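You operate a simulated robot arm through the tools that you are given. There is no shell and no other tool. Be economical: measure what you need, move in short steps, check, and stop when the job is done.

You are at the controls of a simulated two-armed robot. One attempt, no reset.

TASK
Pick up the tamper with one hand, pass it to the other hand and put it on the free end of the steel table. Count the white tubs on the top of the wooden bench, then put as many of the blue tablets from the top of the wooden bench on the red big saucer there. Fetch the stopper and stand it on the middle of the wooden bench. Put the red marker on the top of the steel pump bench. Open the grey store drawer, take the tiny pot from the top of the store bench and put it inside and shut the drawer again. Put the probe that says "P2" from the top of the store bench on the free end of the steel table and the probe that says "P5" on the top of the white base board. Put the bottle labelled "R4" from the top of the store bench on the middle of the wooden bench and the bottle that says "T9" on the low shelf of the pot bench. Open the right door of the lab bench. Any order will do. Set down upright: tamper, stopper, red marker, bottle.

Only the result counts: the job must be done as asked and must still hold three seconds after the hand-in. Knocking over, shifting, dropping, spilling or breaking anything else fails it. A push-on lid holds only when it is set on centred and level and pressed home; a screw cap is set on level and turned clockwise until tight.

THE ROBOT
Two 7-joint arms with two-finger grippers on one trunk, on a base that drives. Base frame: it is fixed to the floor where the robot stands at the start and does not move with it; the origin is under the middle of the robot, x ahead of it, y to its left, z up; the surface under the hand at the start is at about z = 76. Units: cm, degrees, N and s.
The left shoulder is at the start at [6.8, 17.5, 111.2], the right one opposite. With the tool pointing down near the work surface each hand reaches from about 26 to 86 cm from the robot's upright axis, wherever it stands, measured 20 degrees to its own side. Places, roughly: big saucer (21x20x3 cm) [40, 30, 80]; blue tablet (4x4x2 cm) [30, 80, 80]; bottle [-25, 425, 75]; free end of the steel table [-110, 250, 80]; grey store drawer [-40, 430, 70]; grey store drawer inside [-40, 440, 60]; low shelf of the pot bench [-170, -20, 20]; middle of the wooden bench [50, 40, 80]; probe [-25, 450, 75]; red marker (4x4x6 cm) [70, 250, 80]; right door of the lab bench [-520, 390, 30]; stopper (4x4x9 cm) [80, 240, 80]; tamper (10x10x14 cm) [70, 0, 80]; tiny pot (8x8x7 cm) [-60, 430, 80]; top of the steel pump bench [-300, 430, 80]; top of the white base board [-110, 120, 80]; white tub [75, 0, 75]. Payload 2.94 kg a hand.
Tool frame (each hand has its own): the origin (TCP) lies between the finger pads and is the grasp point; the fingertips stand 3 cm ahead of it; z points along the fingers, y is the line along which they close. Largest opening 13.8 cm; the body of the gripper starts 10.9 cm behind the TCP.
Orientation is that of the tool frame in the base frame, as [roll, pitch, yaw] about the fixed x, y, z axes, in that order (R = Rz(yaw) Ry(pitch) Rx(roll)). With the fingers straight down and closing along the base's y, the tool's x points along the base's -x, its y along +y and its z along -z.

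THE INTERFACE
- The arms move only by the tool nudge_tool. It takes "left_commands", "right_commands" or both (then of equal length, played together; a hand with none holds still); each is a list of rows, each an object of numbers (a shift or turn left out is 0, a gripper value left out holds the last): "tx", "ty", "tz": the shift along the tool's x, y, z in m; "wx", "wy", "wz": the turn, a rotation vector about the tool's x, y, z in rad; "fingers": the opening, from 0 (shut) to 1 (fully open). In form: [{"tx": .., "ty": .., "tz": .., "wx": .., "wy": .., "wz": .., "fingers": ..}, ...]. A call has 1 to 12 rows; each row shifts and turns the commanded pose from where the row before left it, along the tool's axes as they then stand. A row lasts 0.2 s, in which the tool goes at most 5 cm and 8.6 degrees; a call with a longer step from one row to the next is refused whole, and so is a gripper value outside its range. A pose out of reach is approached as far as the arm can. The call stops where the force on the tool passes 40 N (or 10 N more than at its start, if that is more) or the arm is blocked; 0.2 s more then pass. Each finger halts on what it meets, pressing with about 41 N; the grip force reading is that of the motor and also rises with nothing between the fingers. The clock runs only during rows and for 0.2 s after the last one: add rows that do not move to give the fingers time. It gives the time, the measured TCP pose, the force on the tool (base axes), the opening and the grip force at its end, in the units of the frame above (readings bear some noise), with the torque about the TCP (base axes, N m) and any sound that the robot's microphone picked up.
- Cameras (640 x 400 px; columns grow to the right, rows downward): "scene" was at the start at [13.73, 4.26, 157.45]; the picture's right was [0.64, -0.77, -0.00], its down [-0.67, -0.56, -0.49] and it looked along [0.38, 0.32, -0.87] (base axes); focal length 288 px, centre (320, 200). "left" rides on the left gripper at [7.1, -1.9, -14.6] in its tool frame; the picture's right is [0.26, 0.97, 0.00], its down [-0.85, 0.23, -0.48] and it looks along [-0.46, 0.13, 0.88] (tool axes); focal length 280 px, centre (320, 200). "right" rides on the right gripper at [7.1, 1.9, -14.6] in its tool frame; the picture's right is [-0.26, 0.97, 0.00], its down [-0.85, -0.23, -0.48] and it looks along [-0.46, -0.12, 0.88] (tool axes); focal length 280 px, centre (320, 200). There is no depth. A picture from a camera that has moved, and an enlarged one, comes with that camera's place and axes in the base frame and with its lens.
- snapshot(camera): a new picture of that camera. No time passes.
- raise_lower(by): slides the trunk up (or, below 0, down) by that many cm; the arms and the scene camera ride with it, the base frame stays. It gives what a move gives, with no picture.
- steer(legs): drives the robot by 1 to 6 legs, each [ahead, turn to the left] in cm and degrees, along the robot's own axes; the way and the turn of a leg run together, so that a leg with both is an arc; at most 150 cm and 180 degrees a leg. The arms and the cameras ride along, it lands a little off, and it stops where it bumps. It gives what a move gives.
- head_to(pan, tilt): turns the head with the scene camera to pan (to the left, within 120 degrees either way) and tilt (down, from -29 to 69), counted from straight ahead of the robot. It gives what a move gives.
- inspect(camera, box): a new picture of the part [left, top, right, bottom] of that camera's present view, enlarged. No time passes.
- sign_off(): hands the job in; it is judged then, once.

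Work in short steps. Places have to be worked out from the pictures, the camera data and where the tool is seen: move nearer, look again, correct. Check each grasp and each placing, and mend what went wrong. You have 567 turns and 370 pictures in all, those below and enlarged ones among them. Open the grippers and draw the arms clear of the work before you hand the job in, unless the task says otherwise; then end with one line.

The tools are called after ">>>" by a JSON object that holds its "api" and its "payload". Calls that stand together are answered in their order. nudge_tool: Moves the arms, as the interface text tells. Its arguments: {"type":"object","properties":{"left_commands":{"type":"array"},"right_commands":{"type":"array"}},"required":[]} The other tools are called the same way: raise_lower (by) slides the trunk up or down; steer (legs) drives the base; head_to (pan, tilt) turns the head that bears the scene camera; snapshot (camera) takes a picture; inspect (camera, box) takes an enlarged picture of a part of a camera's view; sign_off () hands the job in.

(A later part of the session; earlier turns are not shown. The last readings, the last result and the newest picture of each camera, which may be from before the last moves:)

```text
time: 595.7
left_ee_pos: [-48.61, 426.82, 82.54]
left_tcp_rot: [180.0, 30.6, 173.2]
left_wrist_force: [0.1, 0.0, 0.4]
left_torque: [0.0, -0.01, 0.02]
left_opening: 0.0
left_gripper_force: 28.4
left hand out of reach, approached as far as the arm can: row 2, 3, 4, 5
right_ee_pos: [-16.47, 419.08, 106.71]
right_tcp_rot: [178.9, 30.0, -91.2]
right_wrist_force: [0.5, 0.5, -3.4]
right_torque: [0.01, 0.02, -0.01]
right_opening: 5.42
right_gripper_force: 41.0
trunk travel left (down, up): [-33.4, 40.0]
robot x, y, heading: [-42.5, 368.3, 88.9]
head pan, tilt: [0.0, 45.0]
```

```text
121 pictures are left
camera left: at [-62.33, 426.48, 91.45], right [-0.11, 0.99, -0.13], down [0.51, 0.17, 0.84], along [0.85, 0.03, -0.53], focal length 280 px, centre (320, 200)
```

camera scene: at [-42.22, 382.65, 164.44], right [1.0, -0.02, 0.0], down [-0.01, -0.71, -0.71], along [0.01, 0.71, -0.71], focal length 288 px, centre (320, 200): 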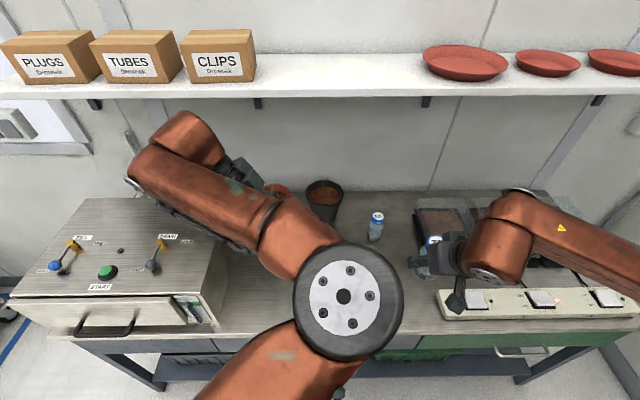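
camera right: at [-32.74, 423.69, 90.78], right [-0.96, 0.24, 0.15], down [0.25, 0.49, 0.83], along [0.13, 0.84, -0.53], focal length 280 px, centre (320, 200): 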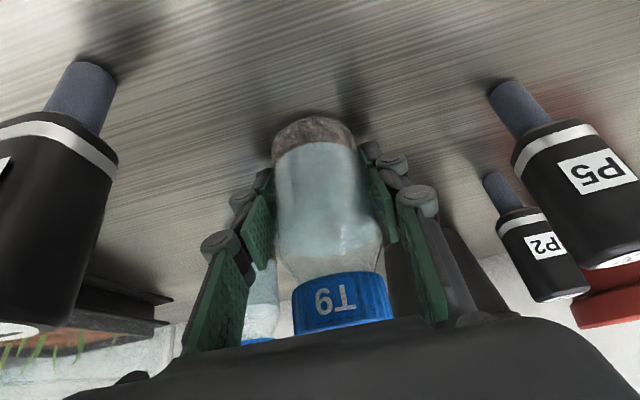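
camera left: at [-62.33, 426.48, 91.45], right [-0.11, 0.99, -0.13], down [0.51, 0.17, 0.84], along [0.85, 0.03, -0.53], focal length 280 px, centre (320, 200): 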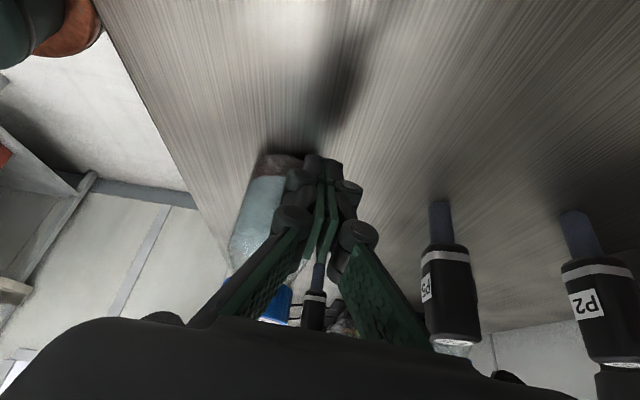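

The arm was out of reach and closed beside R4. I retreat with closed fingers and check R4.

>>> {"api": "nudge_tool", "payload": {"left_commands": [{"tz": -0.03}, {"tz": -0.03}, {"tz": -0.03}, {"tz": -0.03}, {"tz": -0.02}, {}]}}

>>> {"api": "snapshot", "payload": {"camera": "left"}}

```text
time: 597.1
left_ee_pos: [-55.78, 427.5, 94.68]
left_tcp_rot: [179.8, 30.5, 173.2]
left_wrist_force: [0.6, 0.5, -0.5]
left_torque: [-0.04, 0.02, 0.02]
left_opening: 0.02
left_gripper_force: 28.7
right_ee_pos: [-16.4, 419.08, 106.56]
right_tcp_rot: [178.9, 30.0, -91.2]
right_wrist_force: [-0.3, 0.0, -2.9]
right_torque: [0.05, 0.01, 0.0]
right_opening: 5.43
right_gripper_force: 41.1
trunk travel left (down, up): [-33.4, 40.0]
robot x, y, heading: [-42.82, 368.58, 88.7]
head pan, tilt: [0.0, 45.0]
```

```text
120 pictures are left
camera left: at [-69.41, 427.24, 103.57], right [-0.11, 0.99, -0.13], down [0.51, 0.17, 0.84], along [0.85, 0.03, -0.53], focal length 280 px, centre (320, 200)
```

left: 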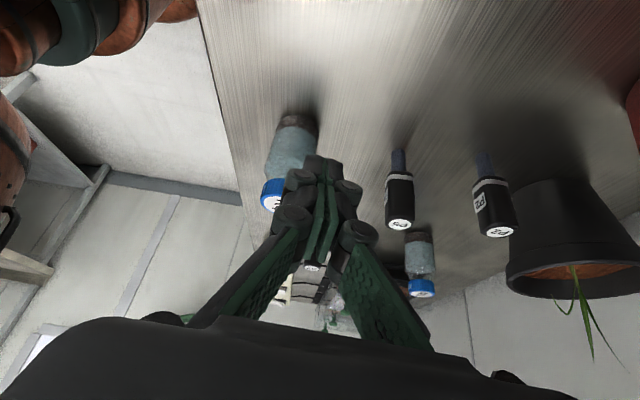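

R4 is still standing. I raise the hand, back off 10 cm and turn right 22° so R4 lies on the left arm's good side.

>>> {"api": "nudge_tool", "payload": {"left_commands": [{"tx": -0.01, "tz": -0.026}, {"tx": -0.01, "tz": -0.026}, {"tx": -0.01, "tz": -0.026}, {"tx": -0.01, "tz": -0.026}, {"tx": -0.01, "tz": -0.026}, {"tx": -0.01, "tz": -0.026}, {}]}}

>>> {"api": "steer", "payload": {"legs": [[-10, 0]]}}

>>> {"api": "head_to", "payload": {"pan": 20, "tilt": 45}}

>>> {"api": "head_to", "payload": {"pan": 25, "tilt": 45}}

>>> {"api": "steer", "payload": {"legs": [[0, -22]]}}

>>> {"api": "snapshot", "payload": {"camera": "left"}}

>>> {"api": "snapshot", "payload": {"camera": "scene"}}

```text
time: 598.7
left_ee_pos: [-58.48, 427.75, 111.04]
left_tcp_rot: [179.8, 30.3, 173.1]
left_wrist_force: [0.0, -0.6, 0.3]
left_torque: [-0.01, -0.01, 0.0]
left_opening: 0.0
left_gripper_force: 29.0
right_ee_pos: [-16.46, 418.98, 106.58]
right_tcp_rot: [178.9, 30.1, -91.2]
right_wrist_force: [-0.1, 0.6, -3.2]
right_torque: [-0.03, 0.01, -0.01]
right_opening: 5.42
right_gripper_force: 40.6
trunk travel left (down, up): [-33.4, 40.0]
robot x, y, heading: [-42.73, 368.91, 88.8]
head pan, tilt: [0.0, 45.0]
```

```text
time: 599.9
left_ee_pos: [-58.68, 420.25, 110.03]
left_tcp_rot: [-178.8, 30.6, 173.9]
left_wrist_force: [-0.5, -2.0, -0.2]
left_torque: [0.22, -0.06, 0.13]
left_opening: 0.03
left_gripper_force: 28.8
right_ee_pos: [-16.61, 411.43, 105.85]
right_tcp_rot: [178.8, 28.9, -91.2]
right_wrist_force: [0.3, -1.7, -2.2]
right_torque: [0.07, 0.06, -0.01]
right_opening: 5.45
right_gripper_force: 41.0
trunk travel left (down, up): [-33.4, 40.0]
robot x, y, heading: [-42.72, 359.01, 89.1]
head pan, tilt: [0.0, 45.0]
```

```text
time: 600.7
left_ee_pos: [-58.74, 414.9, 112.39]
left_tcp_rot: [178.1, 30.4, 172.4]
left_wrist_force: [0.1, 1.0, 0.9]
left_torque: [-0.13, 0.05, -0.07]
left_opening: 0.0
left_gripper_force: 28.2
right_ee_pos: [-16.78, 406.25, 107.71]
right_tcp_rot: [179.0, 31.5, -91.1]
right_wrist_force: [0.1, 0.3, -3.2]
right_torque: [-0.02, 0.04, 0.01]
right_opening: 5.47
right_gripper_force: 41.3
trunk travel left (down, up): [-33.4, 40.0]
robot x, y, heading: [-42.88, 358.71, 88.8]
head pan, tilt: [20.0, 45.0]
```

```text
time: 601.4
left_ee_pos: [-58.51, 415.5, 111.96]
left_tcp_rot: [178.3, 30.3, 172.4]
left_wrist_force: [0.1, 1.2, 0.7]
left_torque: [-0.14, -0.01, -0.03]
left_opening: 0.01
left_gripper_force: 28.2
right_ee_pos: [-16.62, 406.9, 107.28]
right_tcp_rot: [179.1, 31.2, -91.2]
right_wrist_force: [-0.6, 1.3, -3.1]
right_torque: [-0.08, 0.0, 0.01]
right_opening: 5.42
right_gripper_force: 40.7
trunk travel left (down, up): [-33.4, 40.0]
robot x, y, heading: [-43.07, 358.5, 88.9]
head pan, tilt: [25.0, 45.0]
```

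```text
time: 602.9
left_ee_pos: [-36.25, 417.36, 111.92]
left_tcp_rot: [178.6, 30.3, 150.5]
left_wrist_force: [0.2, -0.8, 0.2]
left_torque: [0.1, 0.07, 0.04]
left_opening: 0.01
left_gripper_force: 28.4
right_ee_pos: [-0.52, 393.87, 107.39]
right_tcp_rot: [178.8, 31.1, -113.2]
right_wrist_force: [-1.0, -1.7, -2.9]
right_torque: [0.1, 0.01, 0.03]
right_opening: 5.46
right_gripper_force: 41.0
trunk travel left (down, up): [-33.4, 40.0]
robot x, y, heading: [-43.04, 358.74, 67.0]
head pan, tilt: [25.0, 45.0]
```

```text
119 pictures are left
camera left: at [-49.16, 422.04, 120.87], right [0.27, 0.96, -0.11], down [0.53, -0.05, 0.84], along [0.8, -0.28, -0.52], focal length 280 px, centre (320, 200)
```

left: 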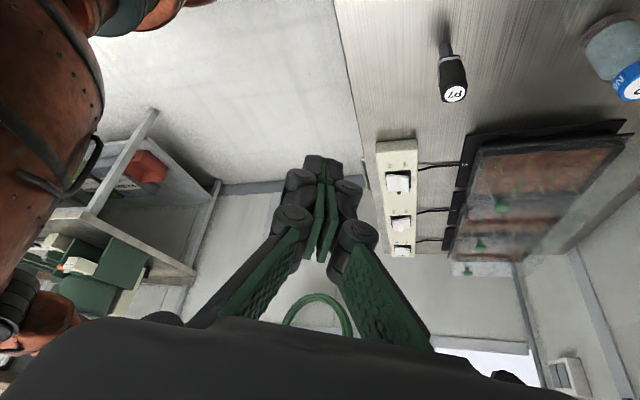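

```text
118 pictures are left
camera scene: at [-41.06, 371.39, 164.51], right [1.0, 0.04, 0.0], down [0.03, -0.7, -0.71], along [-0.02, 0.71, -0.7], focal length 288 px, centre (320, 200)
```

scene: 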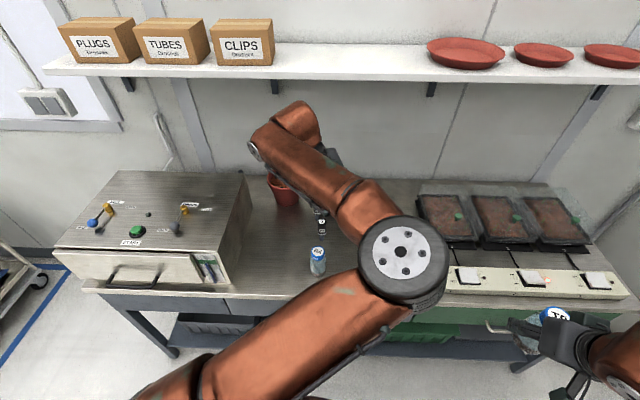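

>>> {"api": "nudge_tool", "payload": {"left_commands": [{"tx": 0.025, "ty": 0.002, "tz": -0.0143, "fingers": 0.65}, {"tx": 0.025, "ty": 0.002, "tz": -0.0143}, {"tx": 0.025, "ty": 0.002, "tz": -0.0143}, {"tx": 0.025, "ty": 0.002, "tz": -0.0143}, {"tx": 0.025, "ty": 0.002, "tz": -0.0143}, {"tx": 0.025, "ty": 0.002, "tz": -0.0143}, {"tx": 0.015, "tz": 0.026}, {"tx": 0.015, "tz": 0.026}, {"tx": 0.015, "tz": 0.026}, {"tx": 0.015, "tz": 0.026}, {"tx": 0.015, "tz": 0.026}, {"tx": 0.015, "tz": 0.026}]}}

>>> {"api": "snapshot", "payload": {"camera": "left"}}

```text
time: 605.5
left_ee_pos: [-50.56, 427.34, 93.51]
left_tcp_rot: [178.8, 30.4, 150.8]
left_wrist_force: [-0.2, -0.3, 0.2]
left_torque: [-0.02, 0.0, 0.0]
left_opening: 8.99
left_gripper_force: 0.2
right_ee_pos: [-0.47, 394.27, 107.13]
right_tcp_rot: [178.9, 30.8, -113.1]
right_wrist_force: [0.2, 0.2, -3.4]
right_torque: [-0.01, 0.01, 0.02]
right_opening: 5.45
right_gripper_force: 40.5
trunk travel left (down, up): [-33.4, 40.0]
robot x, y, heading: [-43.16, 358.79, 66.7]
head pan, tilt: [25.0, 45.0]
```

```text
117 pictures are left
camera left: at [-63.51, 432.05, 102.45], right [0.27, 0.96, -0.12], down [0.53, -0.05, 0.84], along [0.8, -0.29, -0.52], focal length 280 px, centre (320, 200)
```

left: 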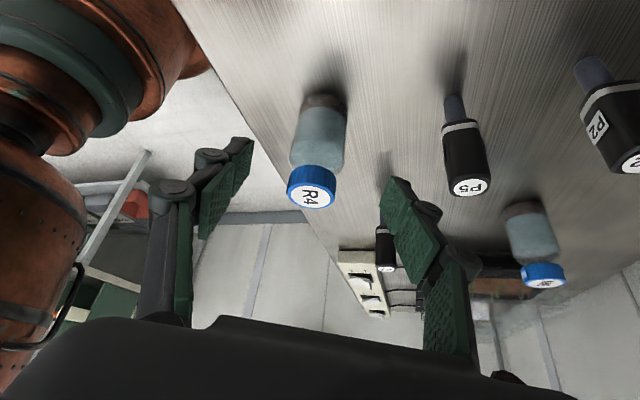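

>>> {"api": "nudge_tool", "payload": {"left_commands": [{"tz": 0.03}, {"tz": 0.03}, {"tz": 0.03}, {"tz": 0.025}, {"tz": 0.015}, {}]}}

>>> {"api": "snapshot", "payload": {"camera": "left"}}

```text
time: 606.9
left_ee_pos: [-44.48, 424.3, 82.27]
left_tcp_rot: [178.8, 30.5, 150.8]
left_wrist_force: [0.0, 0.5, 0.9]
left_torque: [0.0, 0.02, 0.0]
left_opening: 8.98
left_gripper_force: 0.0
right_ee_pos: [-0.61, 394.2, 107.09]
right_tcp_rot: [179.0, 31.0, -113.1]
right_wrist_force: [-0.2, -0.6, -2.5]
right_torque: [0.02, 0.01, 0.0]
right_opening: 5.4
right_gripper_force: 41.2
trunk travel left (down, up): [-33.4, 40.0]
robot x, y, heading: [-42.33, 358.88, 67.1]
head pan, tilt: [25.0, 45.0]
```

```text
116 pictures are left
camera left: at [-57.37, 428.97, 91.23], right [0.27, 0.96, -0.11], down [0.53, -0.05, 0.84], along [0.8, -0.28, -0.52], focal length 280 px, centre (320, 200)
```

left: 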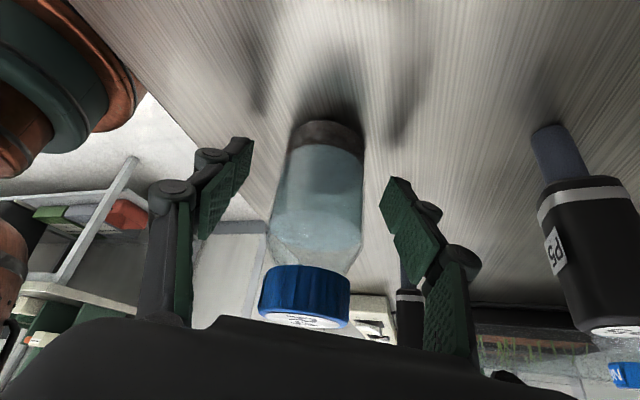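

R4 is between the fingers. Close and lift.

>>> {"api": "nudge_tool", "payload": {"left_commands": [{"fingers": 0.0}, {}, {}, {}, {}, {}, {}]}}

>>> {"api": "nudge_tool", "payload": {"left_commands": [{"tx": -0.008, "tz": -0.013}, {"tx": -0.015, "tz": -0.026}, {"tx": -0.015, "tz": -0.026}, {"tx": -0.015, "tz": -0.026}, {"tx": -0.015, "tz": -0.026}, {"tx": -0.015, "tz": -0.026}, {"tx": -0.015, "tz": -0.026}, {"tx": -0.015, "tz": -0.026}, {"tx": -0.015, "tz": -0.026}, {}]}}

>>> {"api": "snapshot", "payload": {"camera": "left"}}

```text
time: 608.5
left_ee_pos: [-44.42, 424.31, 82.37]
left_tcp_rot: [178.9, 30.5, 150.6]
left_wrist_force: [0.6, 0.4, 1.2]
left_torque: [0.06, -0.04, -0.02]
left_opening: 5.5
left_gripper_force: 41.0
right_ee_pos: [-0.61, 394.18, 107.18]
right_tcp_rot: [178.9, 30.9, -113.0]
right_wrist_force: [0.2, 0.2, -2.6]
right_torque: [0.0, -0.01, -0.03]
right_opening: 5.44
right_gripper_force: 41.1
trunk travel left (down, up): [-33.4, 40.0]
robot x, y, heading: [-42.8, 358.67, 67.2]
head pan, tilt: [25.0, 45.0]
```

```text
time: 610.7
left_ee_pos: [-44.82, 424.14, 107.7]
left_tcp_rot: [179.0, 30.3, 150.8]
left_wrist_force: [0.4, 0.4, -4.4]
left_torque: [-0.02, 0.01, 0.01]
left_opening: 5.48
left_gripper_force: 41.3
right_ee_pos: [-0.51, 394.36, 107.22]
right_tcp_rot: [179.0, 30.8, -113.1]
right_wrist_force: [0.5, 0.6, -2.6]
right_torque: [0.0, 0.02, 0.01]
right_opening: 5.41
right_gripper_force: 41.0
trunk travel left (down, up): [-33.4, 40.0]
robot x, y, heading: [-42.85, 358.73, 67.1]
head pan, tilt: [25.0, 45.0]
```

```text
115 pictures are left
camera left: at [-57.77, 428.73, 116.65], right [0.27, 0.96, -0.12], down [0.53, -0.05, 0.84], along [0.8, -0.29, -0.52], focal length 280 px, centre (320, 200)
```

left: 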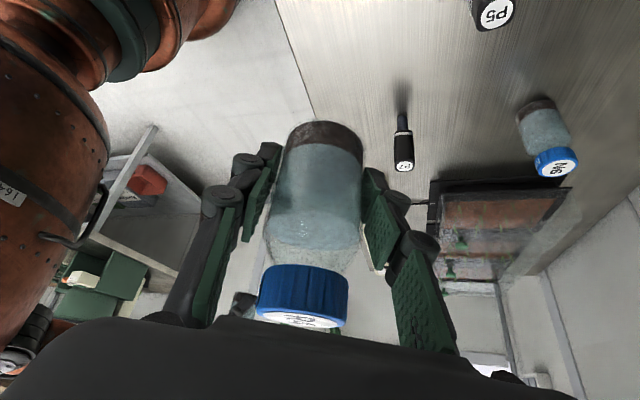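

R4 held. I draw it in, back off, and drive to the wooden bench.

>>> {"api": "nudge_tool", "payload": {"left_commands": [{"tx": -0.0106, "ty": -0.0218, "tz": 0.006}, {"tx": -0.0106, "ty": -0.0218, "tz": 0.006}, {"tx": -0.0106, "ty": -0.0218, "tz": 0.006}, {"tx": -0.0106, "ty": -0.0218, "tz": 0.006}, {"tx": -0.0106, "ty": -0.0218, "tz": 0.006}, {"tx": -0.0106, "ty": -0.0218, "tz": 0.006}, {}]}}

>>> {"api": "steer", "payload": {"legs": [[-20, 0]]}}

>>> {"api": "head_to", "payload": {"pan": 0, "tilt": 30}}

>>> {"api": "head_to", "payload": {"pan": 0, "tilt": 40}}

>>> {"api": "steer", "payload": {"legs": [[0, -157]]}}

>>> {"api": "snapshot", "payload": {"camera": "scene"}}

```text
time: 612.3
left_ee_pos: [-44.76, 409.27, 107.79]
left_tcp_rot: [178.7, 30.4, 150.8]
left_wrist_force: [0.0, 1.2, -3.6]
left_torque: [-0.01, 0.02, 0.0]
left_opening: 5.5
left_gripper_force: 41.1
right_ee_pos: [-0.58, 394.22, 107.18]
right_tcp_rot: [178.9, 30.9, -113.1]
right_wrist_force: [-0.1, -0.2, -3.7]
right_torque: [-0.06, -0.04, 0.0]
right_opening: 5.44
right_gripper_force: 40.7
trunk travel left (down, up): [-33.4, 40.0]
robot x, y, heading: [-42.99, 358.71, 66.9]
head pan, tilt: [25.0, 45.0]
```

```text
time: 613.9
left_ee_pos: [-52.58, 390.49, 107.77]
left_tcp_rot: [178.7, 30.4, 150.8]
left_wrist_force: [-0.8, -0.2, -2.3]
left_torque: [0.04, 0.07, 0.01]
left_opening: 5.52
left_gripper_force: 41.4
right_ee_pos: [-8.43, 375.63, 107.12]
right_tcp_rot: [178.8, 30.9, -113.1]
right_wrist_force: [0.3, -0.9, -3.4]
right_torque: [0.04, -0.01, 0.04]
right_opening: 5.44
right_gripper_force: 41.2
trunk travel left (down, up): [-33.4, 40.0]
robot x, y, heading: [-50.86, 340.09, 67.1]
head pan, tilt: [25.0, 45.0]
```

```text
time: 614.8
left_ee_pos: [-52.72, 390.61, 107.66]
left_tcp_rot: [178.9, 30.4, 150.8]
left_wrist_force: [-0.2, 0.1, -2.5]
left_torque: [0.01, 0.03, -0.03]
left_opening: 5.51
left_gripper_force: 40.9
right_ee_pos: [-8.33, 375.63, 107.2]
right_tcp_rot: [179.0, 30.8, -113.1]
right_wrist_force: [-0.2, -0.4, -2.7]
right_torque: [-0.04, -0.01, 0.0]
right_opening: 5.43
right_gripper_force: 40.7
trunk travel left (down, up): [-33.4, 40.0]
robot x, y, heading: [-50.54, 340.47, 67.2]
head pan, tilt: [0.0, 30.0]
```

```text
time: 615.5
left_ee_pos: [-52.53, 390.53, 107.76]
left_tcp_rot: [178.7, 30.4, 150.8]
left_wrist_force: [0.9, -0.1, -3.1]
left_torque: [0.04, 0.03, 0.02]
left_opening: 5.51
left_gripper_force: 40.9
right_ee_pos: [-8.3, 375.66, 107.19]
right_tcp_rot: [178.8, 30.8, -113.0]
right_wrist_force: [0.7, -0.7, -1.8]
right_torque: [-0.02, 0.01, 0.03]
right_opening: 5.45
right_gripper_force: 41.0
trunk travel left (down, up): [-33.4, 40.0]
robot x, y, heading: [-50.79, 339.89, 66.9]
head pan, tilt: [0.0, 40.0]
```

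```text
time: 622.5
left_ee_pos: [-31.93, 293.43, 107.78]
left_tcp_rot: [178.8, 30.4, -9.2]
left_wrist_force: [0.0, -0.5, -2.4]
left_torque: [0.03, -0.04, 0.02]
left_opening: 5.46
left_gripper_force: 41.6
right_ee_pos: [-78.38, 292.26, 107.34]
right_tcp_rot: [178.9, 30.8, 87.0]
right_wrist_force: [-0.1, 0.4, -3.5]
right_torque: [0.01, -0.01, -0.01]
right_opening: 5.43
right_gripper_force: 40.8
trunk travel left (down, up): [-33.4, 40.0]
robot x, y, heading: [-50.87, 340.15, -92.8]
head pan, tilt: [0.0, 40.0]
```

```text
114 pictures are left
camera scene: at [-51.43, 326.08, 165.17], right [-1.0, 0.05, 0.0], down [0.03, 0.64, -0.77], along [-0.04, -0.76, -0.64], focal length 288 px, centre (320, 200)
```

scene: 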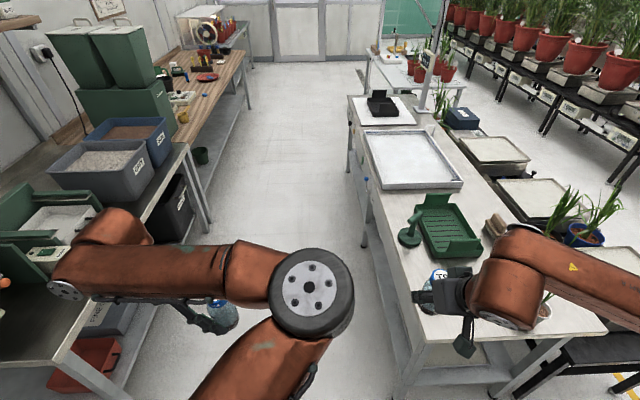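

Tamper stands fine. I head down the corridor to the wooden bench.

>>> {"api": "steer", "payload": {"legs": [[0, 6.5]]}}

>>> {"api": "steer", "payload": {"legs": [[140, 0]]}}

>>> {"api": "steer", "payload": {"legs": [[130, 0]]}}

>>> {"api": "steer", "payload": {"legs": [[0, 80]]}}

>>> {"api": "head_to", "payload": {"pan": 0, "tilt": 45}}

>>> {"api": "snapshot", "payload": {"camera": "scene"}}

```text
time: 623.4
left_ee_pos: [-26.48, 295.93, 107.69]
left_tcp_rot: [178.8, 30.4, -2.6]
left_wrist_force: [-0.4, -0.5, -1.7]
left_torque: [0.01, 0.01, -0.02]
left_opening: 5.48
left_gripper_force: 41.3
right_ee_pos: [-72.74, 289.45, 107.13]
right_tcp_rot: [178.9, 30.7, 93.5]
right_wrist_force: [0.3, 0.4, -2.6]
right_torque: [0.0, 0.06, -0.01]
right_opening: 5.45
right_gripper_force: 40.9
trunk travel left (down, up): [-33.4, 40.0]
robot x, y, heading: [-51.1, 340.23, -86.4]
head pan, tilt: [0.0, 40.0]
```

```text
time: 630.6
left_ee_pos: [-16.39, 152.83, 107.76]
left_tcp_rot: [178.8, 30.4, -2.1]
left_wrist_force: [0.7, 0.0, -2.9]
left_torque: [0.03, -0.01, -0.04]
left_opening: 5.48
left_gripper_force: 41.4
right_ee_pos: [-62.46, 145.88, 107.07]
right_tcp_rot: [179.0, 30.8, 94.1]
right_wrist_force: [-0.5, -0.9, -3.7]
right_torque: [0.0, 0.02, -0.01]
right_opening: 5.4
right_gripper_force: 41.1
trunk travel left (down, up): [-33.4, 40.0]
robot x, y, heading: [-40.75, 196.69, -85.9]
head pan, tilt: [0.0, 40.0]
```

```text
time: 637.1
left_ee_pos: [-5.83, 24.04, 107.68]
left_tcp_rot: [178.8, 30.4, -1.5]
left_wrist_force: [0.4, 0.5, -2.2]
left_torque: [-0.01, -0.01, -0.02]
left_opening: 5.47
left_gripper_force: 41.3
right_ee_pos: [-52.05, 16.62, 107.1]
right_tcp_rot: [178.9, 30.9, 94.6]
right_wrist_force: [0.5, 0.0, -3.0]
right_torque: [0.03, 0.0, -0.03]
right_opening: 5.44
right_gripper_force: 40.9
trunk travel left (down, up): [-33.4, 40.0]
robot x, y, heading: [-30.98, 67.71, -85.3]
head pan, tilt: [0.0, 40.0]
```

```text
time: 640.9
left_ee_pos: [16.27, 85.48, 107.78]
left_tcp_rot: [178.8, 30.4, 79.3]
left_wrist_force: [-0.2, -0.1, -2.2]
left_torque: [0.0, -0.03, -0.03]
left_opening: 5.48
left_gripper_force: 40.6
right_ee_pos: [16.16, 38.77, 107.23]
right_tcp_rot: [178.9, 30.7, 175.3]
right_wrist_force: [0.2, 1.0, -2.8]
right_torque: [0.01, 0.02, 0.01]
right_opening: 5.43
right_gripper_force: 40.5
trunk travel left (down, up): [-33.4, 40.0]
robot x, y, heading: [-30.83, 68.06, -4.5]
head pan, tilt: [0.0, 40.0]
```

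```text
time: 641.6
left_ee_pos: [16.27, 85.37, 107.69]
left_tcp_rot: [178.9, 30.2, 79.2]
left_wrist_force: [0.3, 0.2, -3.3]
left_torque: [0.01, -0.02, -0.01]
left_opening: 5.46
left_gripper_force: 41.2
right_ee_pos: [16.2, 38.91, 107.28]
right_tcp_rot: [178.9, 30.9, 175.3]
right_wrist_force: [0.1, 0.0, -2.9]
right_torque: [0.01, 0.0, 0.02]
right_opening: 5.43
right_gripper_force: 41.2
trunk travel left (down, up): [-33.4, 40.0]
robot x, y, heading: [-30.91, 67.85, -4.6]
head pan, tilt: [0.0, 45.0]
```

```text
113 pictures are left
camera scene: at [-17.1, 66.72, 164.45], right [-0.08, -1.0, 0.0], down [-0.7, 0.06, -0.71], along [0.7, -0.06, -0.71], focal length 288 px, centre (320, 200)
```

scene: 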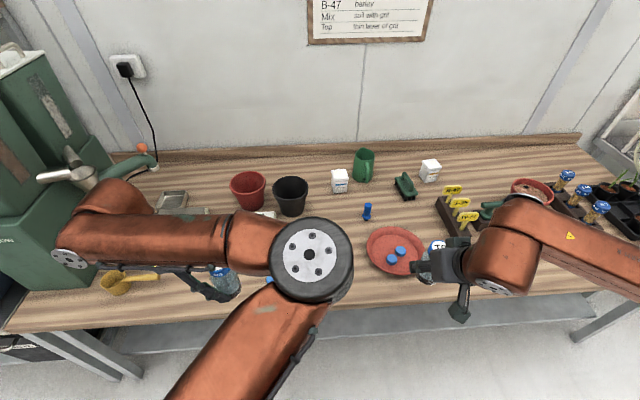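

I reposition to (−10,28) so the bench middle lies on the left arm's good side.

>>> {"api": "steer", "payload": {"legs": [[0, -58]]}}

>>> {"api": "steer", "payload": {"legs": [[44, 0]]}}

>>> {"api": "steer", "payload": {"legs": [[0, 59]]}}

>>> {"api": "head_to", "payload": {"pan": 25, "tilt": 45}}

>>> {"api": "snapshot", "payload": {"camera": "scene"}}

>>> {"api": "snapshot", "payload": {"camera": "left"}}

```text
time: 644.6
left_ee_pos: [8.83, 36.74, 107.74]
left_tcp_rot: [178.8, 30.3, 20.8]
left_wrist_force: [0.6, 0.4, -3.6]
left_torque: [0.01, -0.06, 0.05]
left_opening: 5.46
left_gripper_force: 41.9
right_ee_pos: [-30.92, 12.58, 107.15]
right_tcp_rot: [179.0, 30.8, 117.0]
right_wrist_force: [-0.4, 0.5, -2.1]
right_torque: [0.01, 0.02, 0.0]
right_opening: 5.43
right_gripper_force: 40.9
trunk travel left (down, up): [-33.4, 40.0]
robot x, y, heading: [-30.82, 67.84, -62.7]
head pan, tilt: [0.0, 45.0]
```

```text
time: 647.2
left_ee_pos: [28.58, -2.36, 107.63]
left_tcp_rot: [179.0, 30.4, 20.5]
left_wrist_force: [0.4, -0.9, -3.2]
left_torque: [0.03, 0.02, 0.01]
left_opening: 5.46
left_gripper_force: 40.9
right_ee_pos: [-11.36, -26.48, 107.17]
right_tcp_rot: [178.9, 30.8, 116.8]
right_wrist_force: [0.1, -0.2, -2.9]
right_torque: [0.01, -0.02, 0.01]
right_opening: 5.42
right_gripper_force: 40.4
trunk travel left (down, up): [-33.4, 40.0]
robot x, y, heading: [-10.86, 29.23, -63.2]
head pan, tilt: [0.0, 45.0]
```

```text
time: 650.3
left_ee_pos: [35.38, 48.05, 107.78]
left_tcp_rot: [178.9, 30.4, 81.1]
left_wrist_force: [-0.4, 0.6, -2.8]
left_torque: [-0.01, -0.02, 0.0]
left_opening: 5.45
left_gripper_force: 40.8
right_ee_pos: [36.85, 1.31, 107.16]
right_tcp_rot: [178.9, 30.7, 177.3]
right_wrist_force: [0.4, -0.2, -2.0]
right_torque: [-0.01, 0.05, 0.0]
right_opening: 5.45
right_gripper_force: 41.1
trunk travel left (down, up): [-33.4, 40.0]
robot x, y, heading: [-11.23, 28.65, -2.6]
head pan, tilt: [0.0, 45.0]
```

```text
time: 651.2
left_ee_pos: [35.67, 47.99, 107.77]
left_tcp_rot: [179.0, 30.2, 81.1]
left_wrist_force: [-0.2, 0.1, -1.7]
left_torque: [0.03, -0.03, 0.02]
left_opening: 5.43
left_gripper_force: 41.3
right_ee_pos: [36.92, 1.41, 107.21]
right_tcp_rot: [178.9, 30.8, 177.3]
right_wrist_force: [-0.3, -0.6, -3.1]
right_torque: [0.01, -0.01, 0.02]
right_opening: 5.47
right_gripper_force: 41.3
trunk travel left (down, up): [-33.4, 40.0]
robot x, y, heading: [-10.92, 28.89, -2.7]
head pan, tilt: [25.0, 45.0]
```

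```text
112 pictures are left
camera scene: at [2.17, 31.66, 164.45], right [0.38, -0.93, 0.0], down [-0.65, -0.27, -0.71], along [0.65, 0.27, -0.71], focal length 288 px, centre (320, 200)
```

scene: 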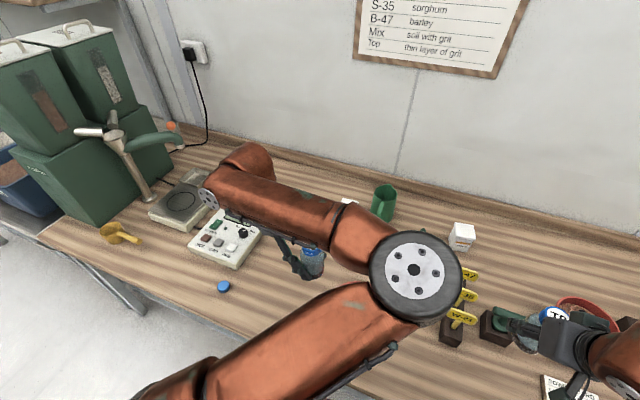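

```text
111 pictures are left
camera left: at [35.42, 61.7, 116.6], right [0.99, 0.08, -0.12], down [0.14, -0.52, 0.84], along [0.01, -0.85, -0.52], focal length 280 px, centre (320, 200)
```

left: 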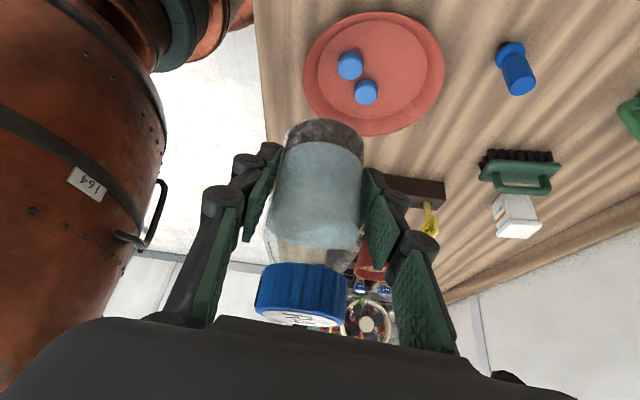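

I move R4 above (52,52) and lower to just above the bench.

>>> {"api": "nudge_tool", "payload": {"left_commands": [{"tx": 0.008, "ty": 0.022, "tz": -0.0046}, {"tx": 0.008, "ty": 0.022, "tz": -0.0046}, {"tx": 0.008, "ty": 0.022, "tz": -0.0046}, {"tx": 0.008, "ty": 0.022, "tz": -0.0046}, {"tx": 0.008, "ty": 0.022, "tz": -0.0046}, {"tx": 0.008, "ty": 0.022, "tz": -0.0046}, {"tx": 0.008, "ty": 0.022, "tz": -0.0046}, {"tx": 0.014, "tz": 0.0242}, {"tx": 0.014, "tz": 0.0242}, {"tx": 0.014, "tz": 0.0242}, {"tx": 0.014, "tz": 0.0242}, {}]}}

>>> {"api": "snapshot", "payload": {"camera": "left"}}

```text
time: 653.8
left_ee_pos: [51.98, 52.0, 96.66]
left_tcp_rot: [178.8, 30.3, 81.1]
left_wrist_force: [0.2, -0.3, -2.4]
left_torque: [0.05, -0.02, 0.02]
left_opening: 5.47
left_gripper_force: 41.2
right_ee_pos: [36.96, 1.41, 107.14]
right_tcp_rot: [178.9, 30.8, 177.4]
right_wrist_force: [0.4, -0.6, -3.8]
right_torque: [0.01, -0.02, 0.01]
right_opening: 5.45
right_gripper_force: 41.2
trunk travel left (down, up): [-33.4, 40.0]
robot x, y, heading: [-10.97, 28.69, -2.6]
head pan, tilt: [25.0, 45.0]
```

```text
110 pictures are left
camera left: at [51.78, 65.71, 105.59], right [0.99, 0.08, -0.11], down [0.14, -0.52, 0.84], along [0.01, -0.85, -0.52], focal length 280 px, centre (320, 200)
```

left: 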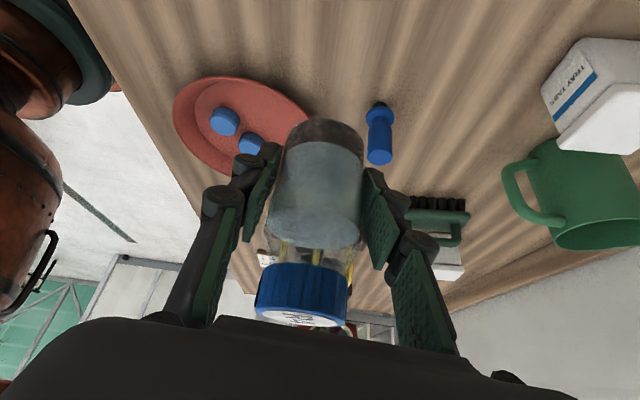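

>>> {"api": "nudge_tool", "payload": {"left_commands": [{"tx": 0.014, "tz": 0.0242}, {"tx": 0.014, "tz": 0.0242}, {"tx": 0.014, "tz": 0.0242}, {"tx": 0.014, "tz": 0.0242}, {"tx": 0.006, "tz": 0.0104}, {}]}}

>>> {"api": "nudge_tool", "payload": {"left_commands": [{"tx": 0.002, "tz": 0.0035}, {"tx": 0.0015, "tz": 0.0026}, {"tx": 0.001, "tz": 0.0017}, {"tx": 0.001, "tz": 0.0017}, {}]}}

>>> {"api": "snapshot", "payload": {"camera": "left"}}

```text
time: 655.2
left_ee_pos: [52.09, 52.0, 84.35]
left_tcp_rot: [178.8, 30.3, 81.0]
left_wrist_force: [-0.1, -0.8, -1.9]
left_torque: [0.02, -0.01, 0.01]
left_opening: 5.46
left_gripper_force: 40.6
right_ee_pos: [36.93, 1.44, 107.22]
right_tcp_rot: [179.0, 30.8, 177.4]
right_wrist_force: [0.2, 0.1, -3.5]
right_torque: [0.0, 0.01, 0.0]
right_opening: 5.43
right_gripper_force: 40.4
trunk travel left (down, up): [-33.4, 40.0]
robot x, y, heading: [-11.02, 28.63, -2.7]
head pan, tilt: [25.0, 45.0]
```

```text
time: 656.4
left_ee_pos: [52.16, 51.96, 83.23]
left_tcp_rot: [178.9, 30.4, 81.1]
left_wrist_force: [0.4, 0.1, -3.1]
left_torque: [0.03, -0.02, -0.02]
left_opening: 5.46
left_gripper_force: 40.6
right_ee_pos: [37.03, 1.39, 107.01]
right_tcp_rot: [178.9, 30.8, 177.3]
right_wrist_force: [0.1, 0.4, -2.6]
right_torque: [0.04, -0.02, -0.01]
right_opening: 5.45
right_gripper_force: 41.1
trunk travel left (down, up): [-33.4, 40.0]
robot x, y, heading: [-10.87, 28.85, -2.6]
head pan, tilt: [25.0, 45.0]
```

```text
109 pictures are left
camera left: at [52.01, 65.69, 92.14], right [0.99, 0.08, -0.12], down [0.14, -0.52, 0.84], along [0.01, -0.85, -0.52], focal length 280 px, centre (320, 200)
```

left: 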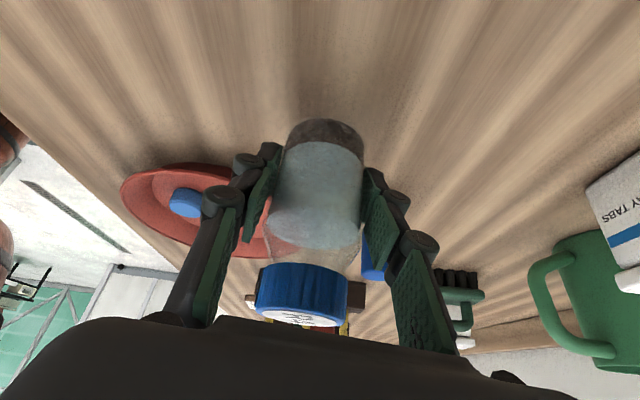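

>>> {"api": "nudge_tool", "payload": {"left_commands": [{"tx": 0.001, "tz": 0.0017}, {"tx": 0.001, "tz": 0.0017}, {"tx": 0.001, "tz": 0.0017}, {}]}}

>>> {"api": "nudge_tool", "payload": {"left_commands": [{"tx": 0.001, "tz": 0.0017}, {"tx": 0.001, "tz": 0.0017}, {"tx": 0.001, "tz": 0.0017}, {}]}}

```text
time: 657.4
left_ee_pos: [52.08, 52.17, 82.58]
left_tcp_rot: [179.0, 30.4, 81.2]
left_wrist_force: [-0.6, -0.4, -2.2]
left_torque: [0.07, -0.04, -0.02]
left_opening: 5.45
left_gripper_force: 40.6
right_ee_pos: [36.97, 1.4, 107.18]
right_tcp_rot: [178.8, 30.8, 177.3]
right_wrist_force: [-0.6, 0.8, -3.3]
right_torque: [-0.01, 0.0, 0.0]
right_opening: 5.43
right_gripper_force: 40.9
trunk travel left (down, up): [-33.4, 40.0]
robot x, y, heading: [-10.87, 29.25, -2.6]
head pan, tilt: [25.0, 45.0]
```

```text
time: 658.4
left_ee_pos: [52.1, 52.05, 82.03]
left_tcp_rot: [178.9, 30.3, 81.2]
left_wrist_force: [0.0, -0.4, -1.7]
left_torque: [0.02, 0.0, 0.07]
left_opening: 5.43
left_gripper_force: 41.4
right_ee_pos: [36.97, 1.38, 107.1]
right_tcp_rot: [179.0, 30.7, 177.2]
right_wrist_force: [-0.6, 0.4, -2.9]
right_torque: [0.01, -0.01, -0.05]
right_opening: 5.44
right_gripper_force: 41.3
trunk travel left (down, up): [-33.4, 40.0]
robot x, y, heading: [-10.86, 29.13, -2.7]
head pan, tilt: [25.0, 45.0]
```

>>> {"api": "nudge_tool", "payload": {"left_commands": [{"tx": 0.001, "tz": 0.0017}, {"tx": 0.001, "tz": 0.0017}, {"tx": 0.001, "tz": 0.0017}, {}]}}

>>> {"api": "nudge_tool", "payload": {"left_commands": [{"tx": 0.001, "tz": 0.0017}, {"tx": 0.001, "tz": 0.0017}, {"tx": 0.001, "tz": 0.0017}, {}]}}

```text
time: 659.4
left_ee_pos: [52.24, 52.15, 81.49]
left_tcp_rot: [178.9, 30.3, 81.1]
left_wrist_force: [0.2, -0.3, -2.2]
left_torque: [0.04, 0.01, -0.04]
left_opening: 5.44
left_gripper_force: 41.2
right_ee_pos: [36.88, 1.41, 107.13]
right_tcp_rot: [178.9, 30.8, 177.3]
right_wrist_force: [0.2, -0.1, -2.6]
right_torque: [-0.01, 0.04, 0.01]
right_opening: 5.4
right_gripper_force: 41.6
trunk travel left (down, up): [-33.4, 40.0]
robot x, y, heading: [-11.02, 28.74, -2.6]
head pan, tilt: [25.0, 45.0]
```

```text
time: 660.4
left_ee_pos: [52.3, 52.08, 80.92]
left_tcp_rot: [178.9, 30.3, 81.1]
left_wrist_force: [0.7, -0.4, -2.2]
left_torque: [0.01, -0.01, 0.01]
left_opening: 5.42
left_gripper_force: 40.9
right_ee_pos: [36.89, 1.39, 107.18]
right_tcp_rot: [178.9, 30.8, 177.3]
right_wrist_force: [0.5, -0.2, -3.6]
right_torque: [0.02, -0.01, 0.02]
right_opening: 5.44
right_gripper_force: 41.0
trunk travel left (down, up): [-33.4, 40.0]
robot x, y, heading: [-10.99, 28.8, -2.6]
head pan, tilt: [25.0, 45.0]
```

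>>> {"api": "nudge_tool", "payload": {"left_commands": [{"tx": 0.0015, "tz": 0.0026}, {"tx": 0.0015, "tz": 0.0026}, {"tx": 0.0015, "tz": 0.0026}, {}]}}

>>> {"api": "snapshot", "payload": {"camera": "left"}}

```text
time: 661.4
left_ee_pos: [52.22, 52.03, 80.46]
left_tcp_rot: [178.4, 30.2, 80.9]
left_wrist_force: [-2.2, 1.4, 28.5]
left_torque: [-0.42, 0.86, -0.08]
left_opening: 5.42
left_gripper_force: 40.6
right_ee_pos: [36.75, 1.47, 107.26]
right_tcp_rot: [179.0, 30.9, 177.3]
right_wrist_force: [0.6, -0.1, -2.8]
right_torque: [0.01, 0.0, -0.01]
right_opening: 5.42
right_gripper_force: 41.0
trunk travel left (down, up): [-33.4, 40.0]
robot x, y, heading: [-10.9, 29.01, -2.5]
head pan, tilt: [25.0, 45.0]
```

```text
108 pictures are left
camera left: at [51.96, 65.7, 89.29], right [0.99, 0.08, -0.11], down [0.14, -0.52, 0.84], along [0.01, -0.85, -0.52], focal length 280 px, centre (320, 200)
```

left: 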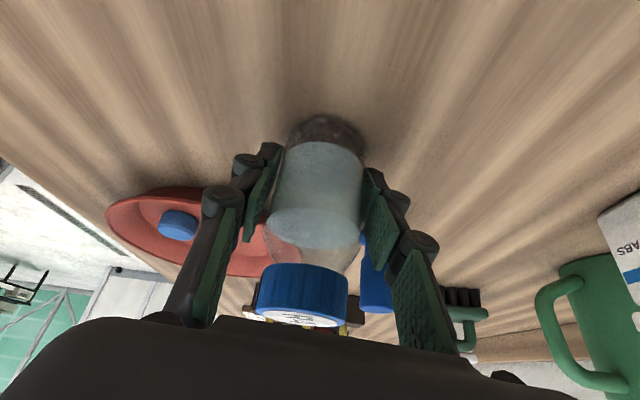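

Contact. Ease up 2 mm and open, then withdraw along the fingers.

>>> {"api": "nudge_tool", "payload": {"left_commands": [{"tx": -0.001, "tz": -0.0017}, {"fingers": 0.6}, {}, {}, {}, {}]}}

>>> {"api": "nudge_tool", "payload": {"left_commands": [{"tz": -0.02}, {"tz": -0.03}, {"tz": -0.03}, {"tz": -0.03}, {"tz": -0.03}, {"tz": -0.03}, {"tz": -0.03}, {}]}}

>>> {"api": "snapshot", "payload": {"camera": "left"}}

```text
time: 662.8
left_ee_pos: [52.24, 52.03, 80.24]
left_tcp_rot: [178.7, 30.4, 81.0]
left_wrist_force: [0.0, 1.1, -1.3]
left_torque: [0.02, -0.01, -0.02]
left_opening: 8.28
left_gripper_force: 0.1
right_ee_pos: [36.9, 1.51, 107.16]
right_tcp_rot: [178.9, 30.8, 177.3]
right_wrist_force: [-1.4, 0.1, -3.4]
right_torque: [-0.01, 0.03, 0.02]
right_opening: 5.42
right_gripper_force: 41.1
trunk travel left (down, up): [-33.4, 40.0]
robot x, y, heading: [-10.9, 28.99, -2.6]
head pan, tilt: [25.0, 45.0]
```

```text
time: 664.6
left_ee_pos: [53.34, 61.9, 97.39]
left_tcp_rot: [178.9, 30.4, 81.2]
left_wrist_force: [-0.2, -0.4, 0.0]
left_torque: [-0.01, -0.01, 0.02]
left_opening: 8.25
left_gripper_force: 0.1
right_ee_pos: [37.04, 1.32, 107.24]
right_tcp_rot: [178.8, 30.8, 177.4]
right_wrist_force: [1.0, -0.6, -2.9]
right_torque: [0.03, 0.03, 0.01]
right_opening: 5.43
right_gripper_force: 40.7
trunk travel left (down, up): [-33.4, 40.0]
robot x, y, heading: [-11.21, 28.68, -2.7]
head pan, tilt: [25.0, 45.0]
```

```text
107 pictures are left
camera left: at [53.1, 75.63, 106.33], right [0.99, 0.08, -0.12], down [0.14, -0.52, 0.84], along [0.01, -0.85, -0.52], focal length 280 px, centre (320, 200)
```

left: 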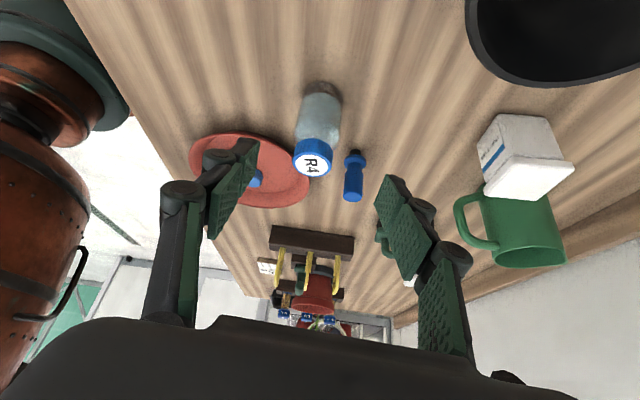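

R4 stands. I retract the left arm, back out and turn toward the pot bench behind.

>>> {"api": "nudge_tool", "payload": {"left_commands": [{"tz": -0.03}, {"tz": -0.03}, {"tz": -0.03}, {"ty": -0.03}, {"ty": -0.03}, {"ty": -0.03}, {"ty": -0.03}, {"ty": -0.03}, {}]}}

>>> {"api": "steer", "payload": {"legs": [[-25, 0]]}}

>>> {"api": "head_to", "payload": {"pan": 60, "tilt": 30}}

>>> {"api": "head_to", "payload": {"pan": 0, "tilt": 30}}

>>> {"api": "steer", "payload": {"legs": [[0, 178]]}}

>>> {"api": "snapshot", "payload": {"camera": "scene"}}

```text
time: 666.6
left_ee_pos: [38.76, 68.82, 105.01]
left_tcp_rot: [178.9, 30.4, 81.2]
left_wrist_force: [0.7, 0.9, 0.8]
left_torque: [-0.01, 0.03, 0.01]
left_opening: 8.29
left_gripper_force: 0.0
right_ee_pos: [36.92, 1.39, 107.15]
right_tcp_rot: [178.9, 30.8, 177.3]
right_wrist_force: [0.1, 0.3, -4.1]
right_torque: [0.0, -0.01, 0.01]
right_opening: 5.43
right_gripper_force: 41.2
trunk travel left (down, up): [-33.4, 40.0]
robot x, y, heading: [-10.98, 28.83, -2.6]
head pan, tilt: [25.0, 45.0]
```

```text
time: 668.4
left_ee_pos: [14.6, 69.78, 105.1]
left_tcp_rot: [178.8, 30.3, 80.9]
left_wrist_force: [0.3, -1.0, 0.5]
left_torque: [0.0, -0.06, 0.04]
left_opening: 8.26
left_gripper_force: 0.1
right_ee_pos: [12.41, 2.43, 107.25]
right_tcp_rot: [178.8, 30.9, 177.1]
right_wrist_force: [-1.1, -0.1, -2.8]
right_torque: [0.02, -0.04, 0.0]
right_opening: 5.44
right_gripper_force: 41.3
trunk travel left (down, up): [-33.4, 40.0]
robot x, y, heading: [-35.16, 30.38, -2.7]
head pan, tilt: [25.0, 45.0]
```

```text
time: 669.4
left_ee_pos: [14.75, 69.8, 104.99]
left_tcp_rot: [178.8, 30.3, 81.0]
left_wrist_force: [-0.2, 0.5, 0.2]
left_torque: [-0.01, 0.0, -0.03]
left_opening: 8.27
left_gripper_force: 0.0
right_ee_pos: [12.46, 2.48, 107.14]
right_tcp_rot: [178.9, 30.8, 177.1]
right_wrist_force: [0.3, 0.1, -2.4]
right_torque: [-0.01, 0.0, -0.01]
right_opening: 5.45
right_gripper_force: 40.9
trunk travel left (down, up): [-33.4, 40.0]
robot x, y, heading: [-35.17, 29.82, -2.5]
head pan, tilt: [60.0, 30.0]
```

```text
time: 670.7
left_ee_pos: [14.79, 69.72, 105.07]
left_tcp_rot: [178.8, 30.3, 81.0]
left_wrist_force: [-0.2, 1.1, 0.3]
left_torque: [-0.01, -0.02, -0.03]
left_opening: 8.31
left_gripper_force: 0.1
right_ee_pos: [12.66, 2.44, 107.1]
right_tcp_rot: [178.9, 30.9, 177.1]
right_wrist_force: [-0.6, 1.1, -3.1]
right_torque: [0.01, -0.03, -0.02]
right_opening: 5.44
right_gripper_force: 40.7
trunk travel left (down, up): [-33.4, 40.0]
robot x, y, heading: [-35.22, 29.96, -2.9]
head pan, tilt: [0.0, 30.0]
```

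```text
time: 678.5
left_ee_pos: [-85.12, -10.14, 104.95]
left_tcp_rot: [178.8, 30.4, -98.7]
left_wrist_force: [1.0, -0.1, 0.7]
left_torque: [-0.02, 0.02, 0.01]
left_opening: 8.27
left_gripper_force: 0.0
right_ee_pos: [-83.4, 57.31, 107.18]
right_tcp_rot: [178.9, 30.8, -2.4]
right_wrist_force: [0.4, -0.6, -2.4]
right_torque: [0.0, 0.02, -0.02]
right_opening: 5.44
right_gripper_force: 41.2
trunk travel left (down, up): [-33.4, 40.0]
robot x, y, heading: [-35.34, 30.08, 177.7]
head pan, tilt: [0.0, 30.0]
```

```text
106 pictures are left
camera scene: at [-49.86, 30.67, 166.71], right [0.04, 1.0, 0.0], down [0.5, -0.02, -0.87], along [-0.86, 0.04, -0.5], focal length 288 px, centre (320, 200)
```

scene: 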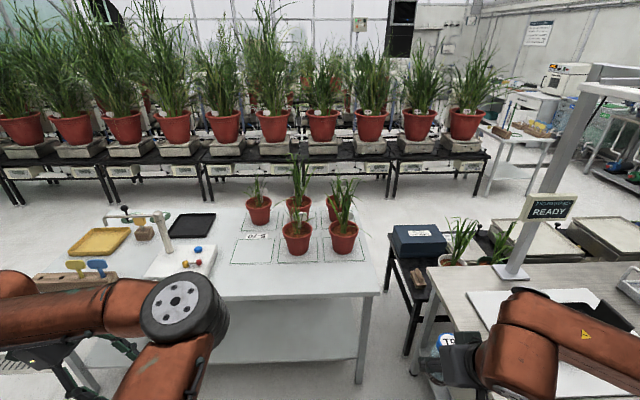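

>>> {"api": "steer", "payload": {"legs": [[25, 0]]}}

>>> {"api": "head_to", "payload": {"pan": 0, "tilt": 50}}

>>> {"api": "snapshot", "payload": {"camera": "scene"}}

```text
time: 680.3
left_ee_pos: [-109.82, -9.08, 105.1]
left_tcp_rot: [178.8, 30.3, -98.6]
left_wrist_force: [-1.0, -0.2, 0.2]
left_torque: [0.02, -0.01, -0.01]
left_opening: 8.27
left_gripper_force: 0.0
right_ee_pos: [-108.12, 58.2, 107.19]
right_tcp_rot: [178.9, 30.8, -2.4]
right_wrist_force: [-0.4, 0.3, -2.7]
right_torque: [0.01, -0.02, 0.01]
right_opening: 5.43
right_gripper_force: 40.0
trunk travel left (down, up): [-33.4, 40.0]
robot x, y, heading: [-60.27, 30.85, 177.7]
head pan, tilt: [0.0, 30.0]
```

```text
time: 681.1
left_ee_pos: [-109.71, -9.06, 105.06]
left_tcp_rot: [178.7, 30.4, -98.5]
left_wrist_force: [-0.2, -0.1, -0.1]
left_torque: [0.01, -0.01, 0.02]
left_opening: 8.31
left_gripper_force: 0.1
right_ee_pos: [-108.22, 58.31, 107.23]
right_tcp_rot: [178.9, 30.9, -2.4]
right_wrist_force: [-0.4, 0.5, -2.5]
right_torque: [0.0, 0.02, 0.03]
right_opening: 5.44
right_gripper_force: 40.8
trunk travel left (down, up): [-33.4, 40.0]
robot x, y, heading: [-60.31, 31.09, 177.6]
head pan, tilt: [0.0, 50.0]
```

```text
105 pictures are left
camera scene: at [-73.26, 31.64, 163.77], right [0.04, 1.0, 0.0], down [0.77, -0.03, -0.64], along [-0.64, 0.03, -0.77], focal length 288 px, centre (320, 200)
```

scene: 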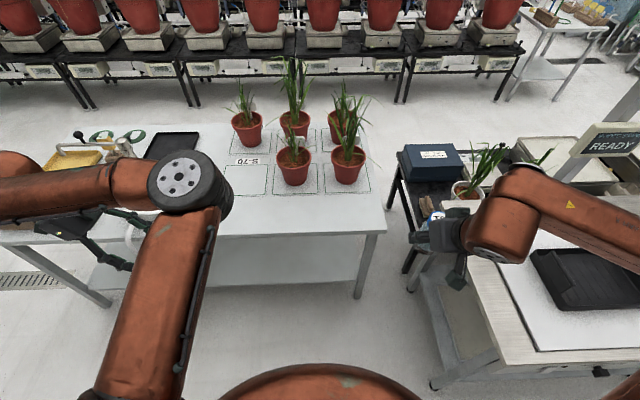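

The low shelf's front edge is at ≈x −137, empty around y 25. I position the robot at (−65,13), lower the hand in front of the table, then drive forward to slide the bottle in under the table top.

>>> {"api": "steer", "payload": {"legs": [[0, 78]]}}

>>> {"api": "steer", "payload": {"legs": [[18, 0]]}}

>>> {"api": "steer", "payload": {"legs": [[0, -76]]}}

>>> {"api": "raise_lower", "payload": {"by": -13}}

>>> {"api": "head_to", "payload": {"pan": 0, "tilt": 52}}

>>> {"api": "snapshot", "payload": {"camera": "scene"}}

```text
time: 684.8
left_ee_pos: [-31.27, -26.02, 104.99]
left_tcp_rot: [178.8, 30.4, -20.8]
left_wrist_force: [0.7, 0.2, 0.5]
left_torque: [0.01, 0.0, 0.03]
left_opening: 8.28
left_gripper_force: 0.0
right_ee_pos: [-96.79, -10.27, 107.21]
right_tcp_rot: [179.0, 30.8, 75.4]
right_wrist_force: [-0.4, -0.3, -2.6]
right_torque: [0.06, 0.04, -0.04]
right_opening: 5.46
right_gripper_force: 40.9
trunk travel left (down, up): [-33.4, 40.0]
robot x, y, heading: [-60.09, 31.12, -104.7]
head pan, tilt: [0.0, 50.0]
```

```text
time: 686.4
left_ee_pos: [-35.65, -42.5, 105.58]
left_tcp_rot: [178.0, 30.2, -21.0]
left_wrist_force: [-0.3, 1.2, 0.7]
left_torque: [-0.17, -0.03, 0.1]
left_opening: 8.28
left_gripper_force: 0.1
right_ee_pos: [-101.21, -26.82, 107.64]
right_tcp_rot: [179.0, 31.4, 75.5]
right_wrist_force: [0.1, 0.8, -1.9]
right_torque: [-0.04, 0.0, 0.03]
right_opening: 5.43
right_gripper_force: 40.9
trunk travel left (down, up): [-33.4, 40.0]
robot x, y, heading: [-64.73, 13.81, -104.5]
head pan, tilt: [0.0, 50.0]
```

```text
time: 690.0
left_ee_pos: [-112.34, -28.4, 105.15]
left_tcp_rot: [178.6, 30.3, -96.3]
left_wrist_force: [-0.3, 0.5, 0.1]
left_torque: [-0.04, -0.01, -0.01]
left_opening: 8.28
left_gripper_force: 0.1
right_ee_pos: [-113.36, 38.97, 107.36]
right_tcp_rot: [179.1, 31.1, -0.1]
right_wrist_force: [0.2, 0.1, -3.0]
right_torque: [0.04, 0.03, -0.02]
right_opening: 5.45
right_gripper_force: 41.1
trunk travel left (down, up): [-33.4, 40.0]
robot x, y, heading: [-64.51, 13.82, 179.9]
head pan, tilt: [0.0, 50.0]
```

```text
time: 691.6
left_ee_pos: [-112.3, -28.52, 92.31]
left_tcp_rot: [178.4, 30.4, -96.3]
left_wrist_force: [0.5, -0.5, 0.7]
left_torque: [0.03, 0.02, 0.06]
left_opening: 8.3
left_gripper_force: 0.1
right_ee_pos: [-113.39, 38.97, 94.51]
right_tcp_rot: [179.0, 31.2, -0.1]
right_wrist_force: [-0.3, -0.8, -2.2]
right_torque: [-0.05, 0.0, 0.02]
right_opening: 5.46
right_gripper_force: 40.5
trunk travel left (down, up): [-20.4, 53.0]
robot x, y, heading: [-64.73, 13.74, 180.0]
head pan, tilt: [0.0, 50.0]
```

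```text
time: 692.2
left_ee_pos: [-112.37, -28.57, 92.26]
left_tcp_rot: [178.4, 30.3, -96.3]
left_wrist_force: [-0.6, -0.3, -0.2]
left_torque: [0.01, -0.02, 0.0]
left_opening: 8.27
left_gripper_force: 0.1
right_ee_pos: [-113.5, 38.98, 94.35]
right_tcp_rot: [179.0, 31.0, -0.1]
right_wrist_force: [-0.8, -0.3, -2.3]
right_torque: [0.02, 0.01, 0.0]
right_opening: 5.46
right_gripper_force: 41.2
trunk travel left (down, up): [-20.4, 53.0]
robot x, y, heading: [-64.57, 13.68, 180.2]
head pan, tilt: [0.0, 52.0]
```

```text
104 pictures are left
camera scene: at [-86.76, 13.72, 149.97], right [0.0, 1.0, 0.0], down [0.79, 0.0, -0.62], along [-0.62, 0.0, -0.79], focal length 288 px, centre (320, 200)
```

scene: 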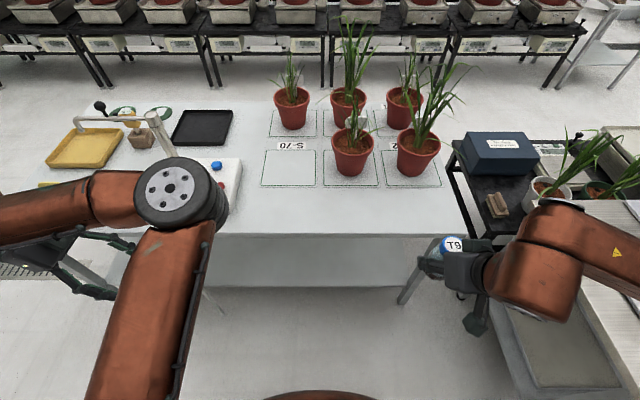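

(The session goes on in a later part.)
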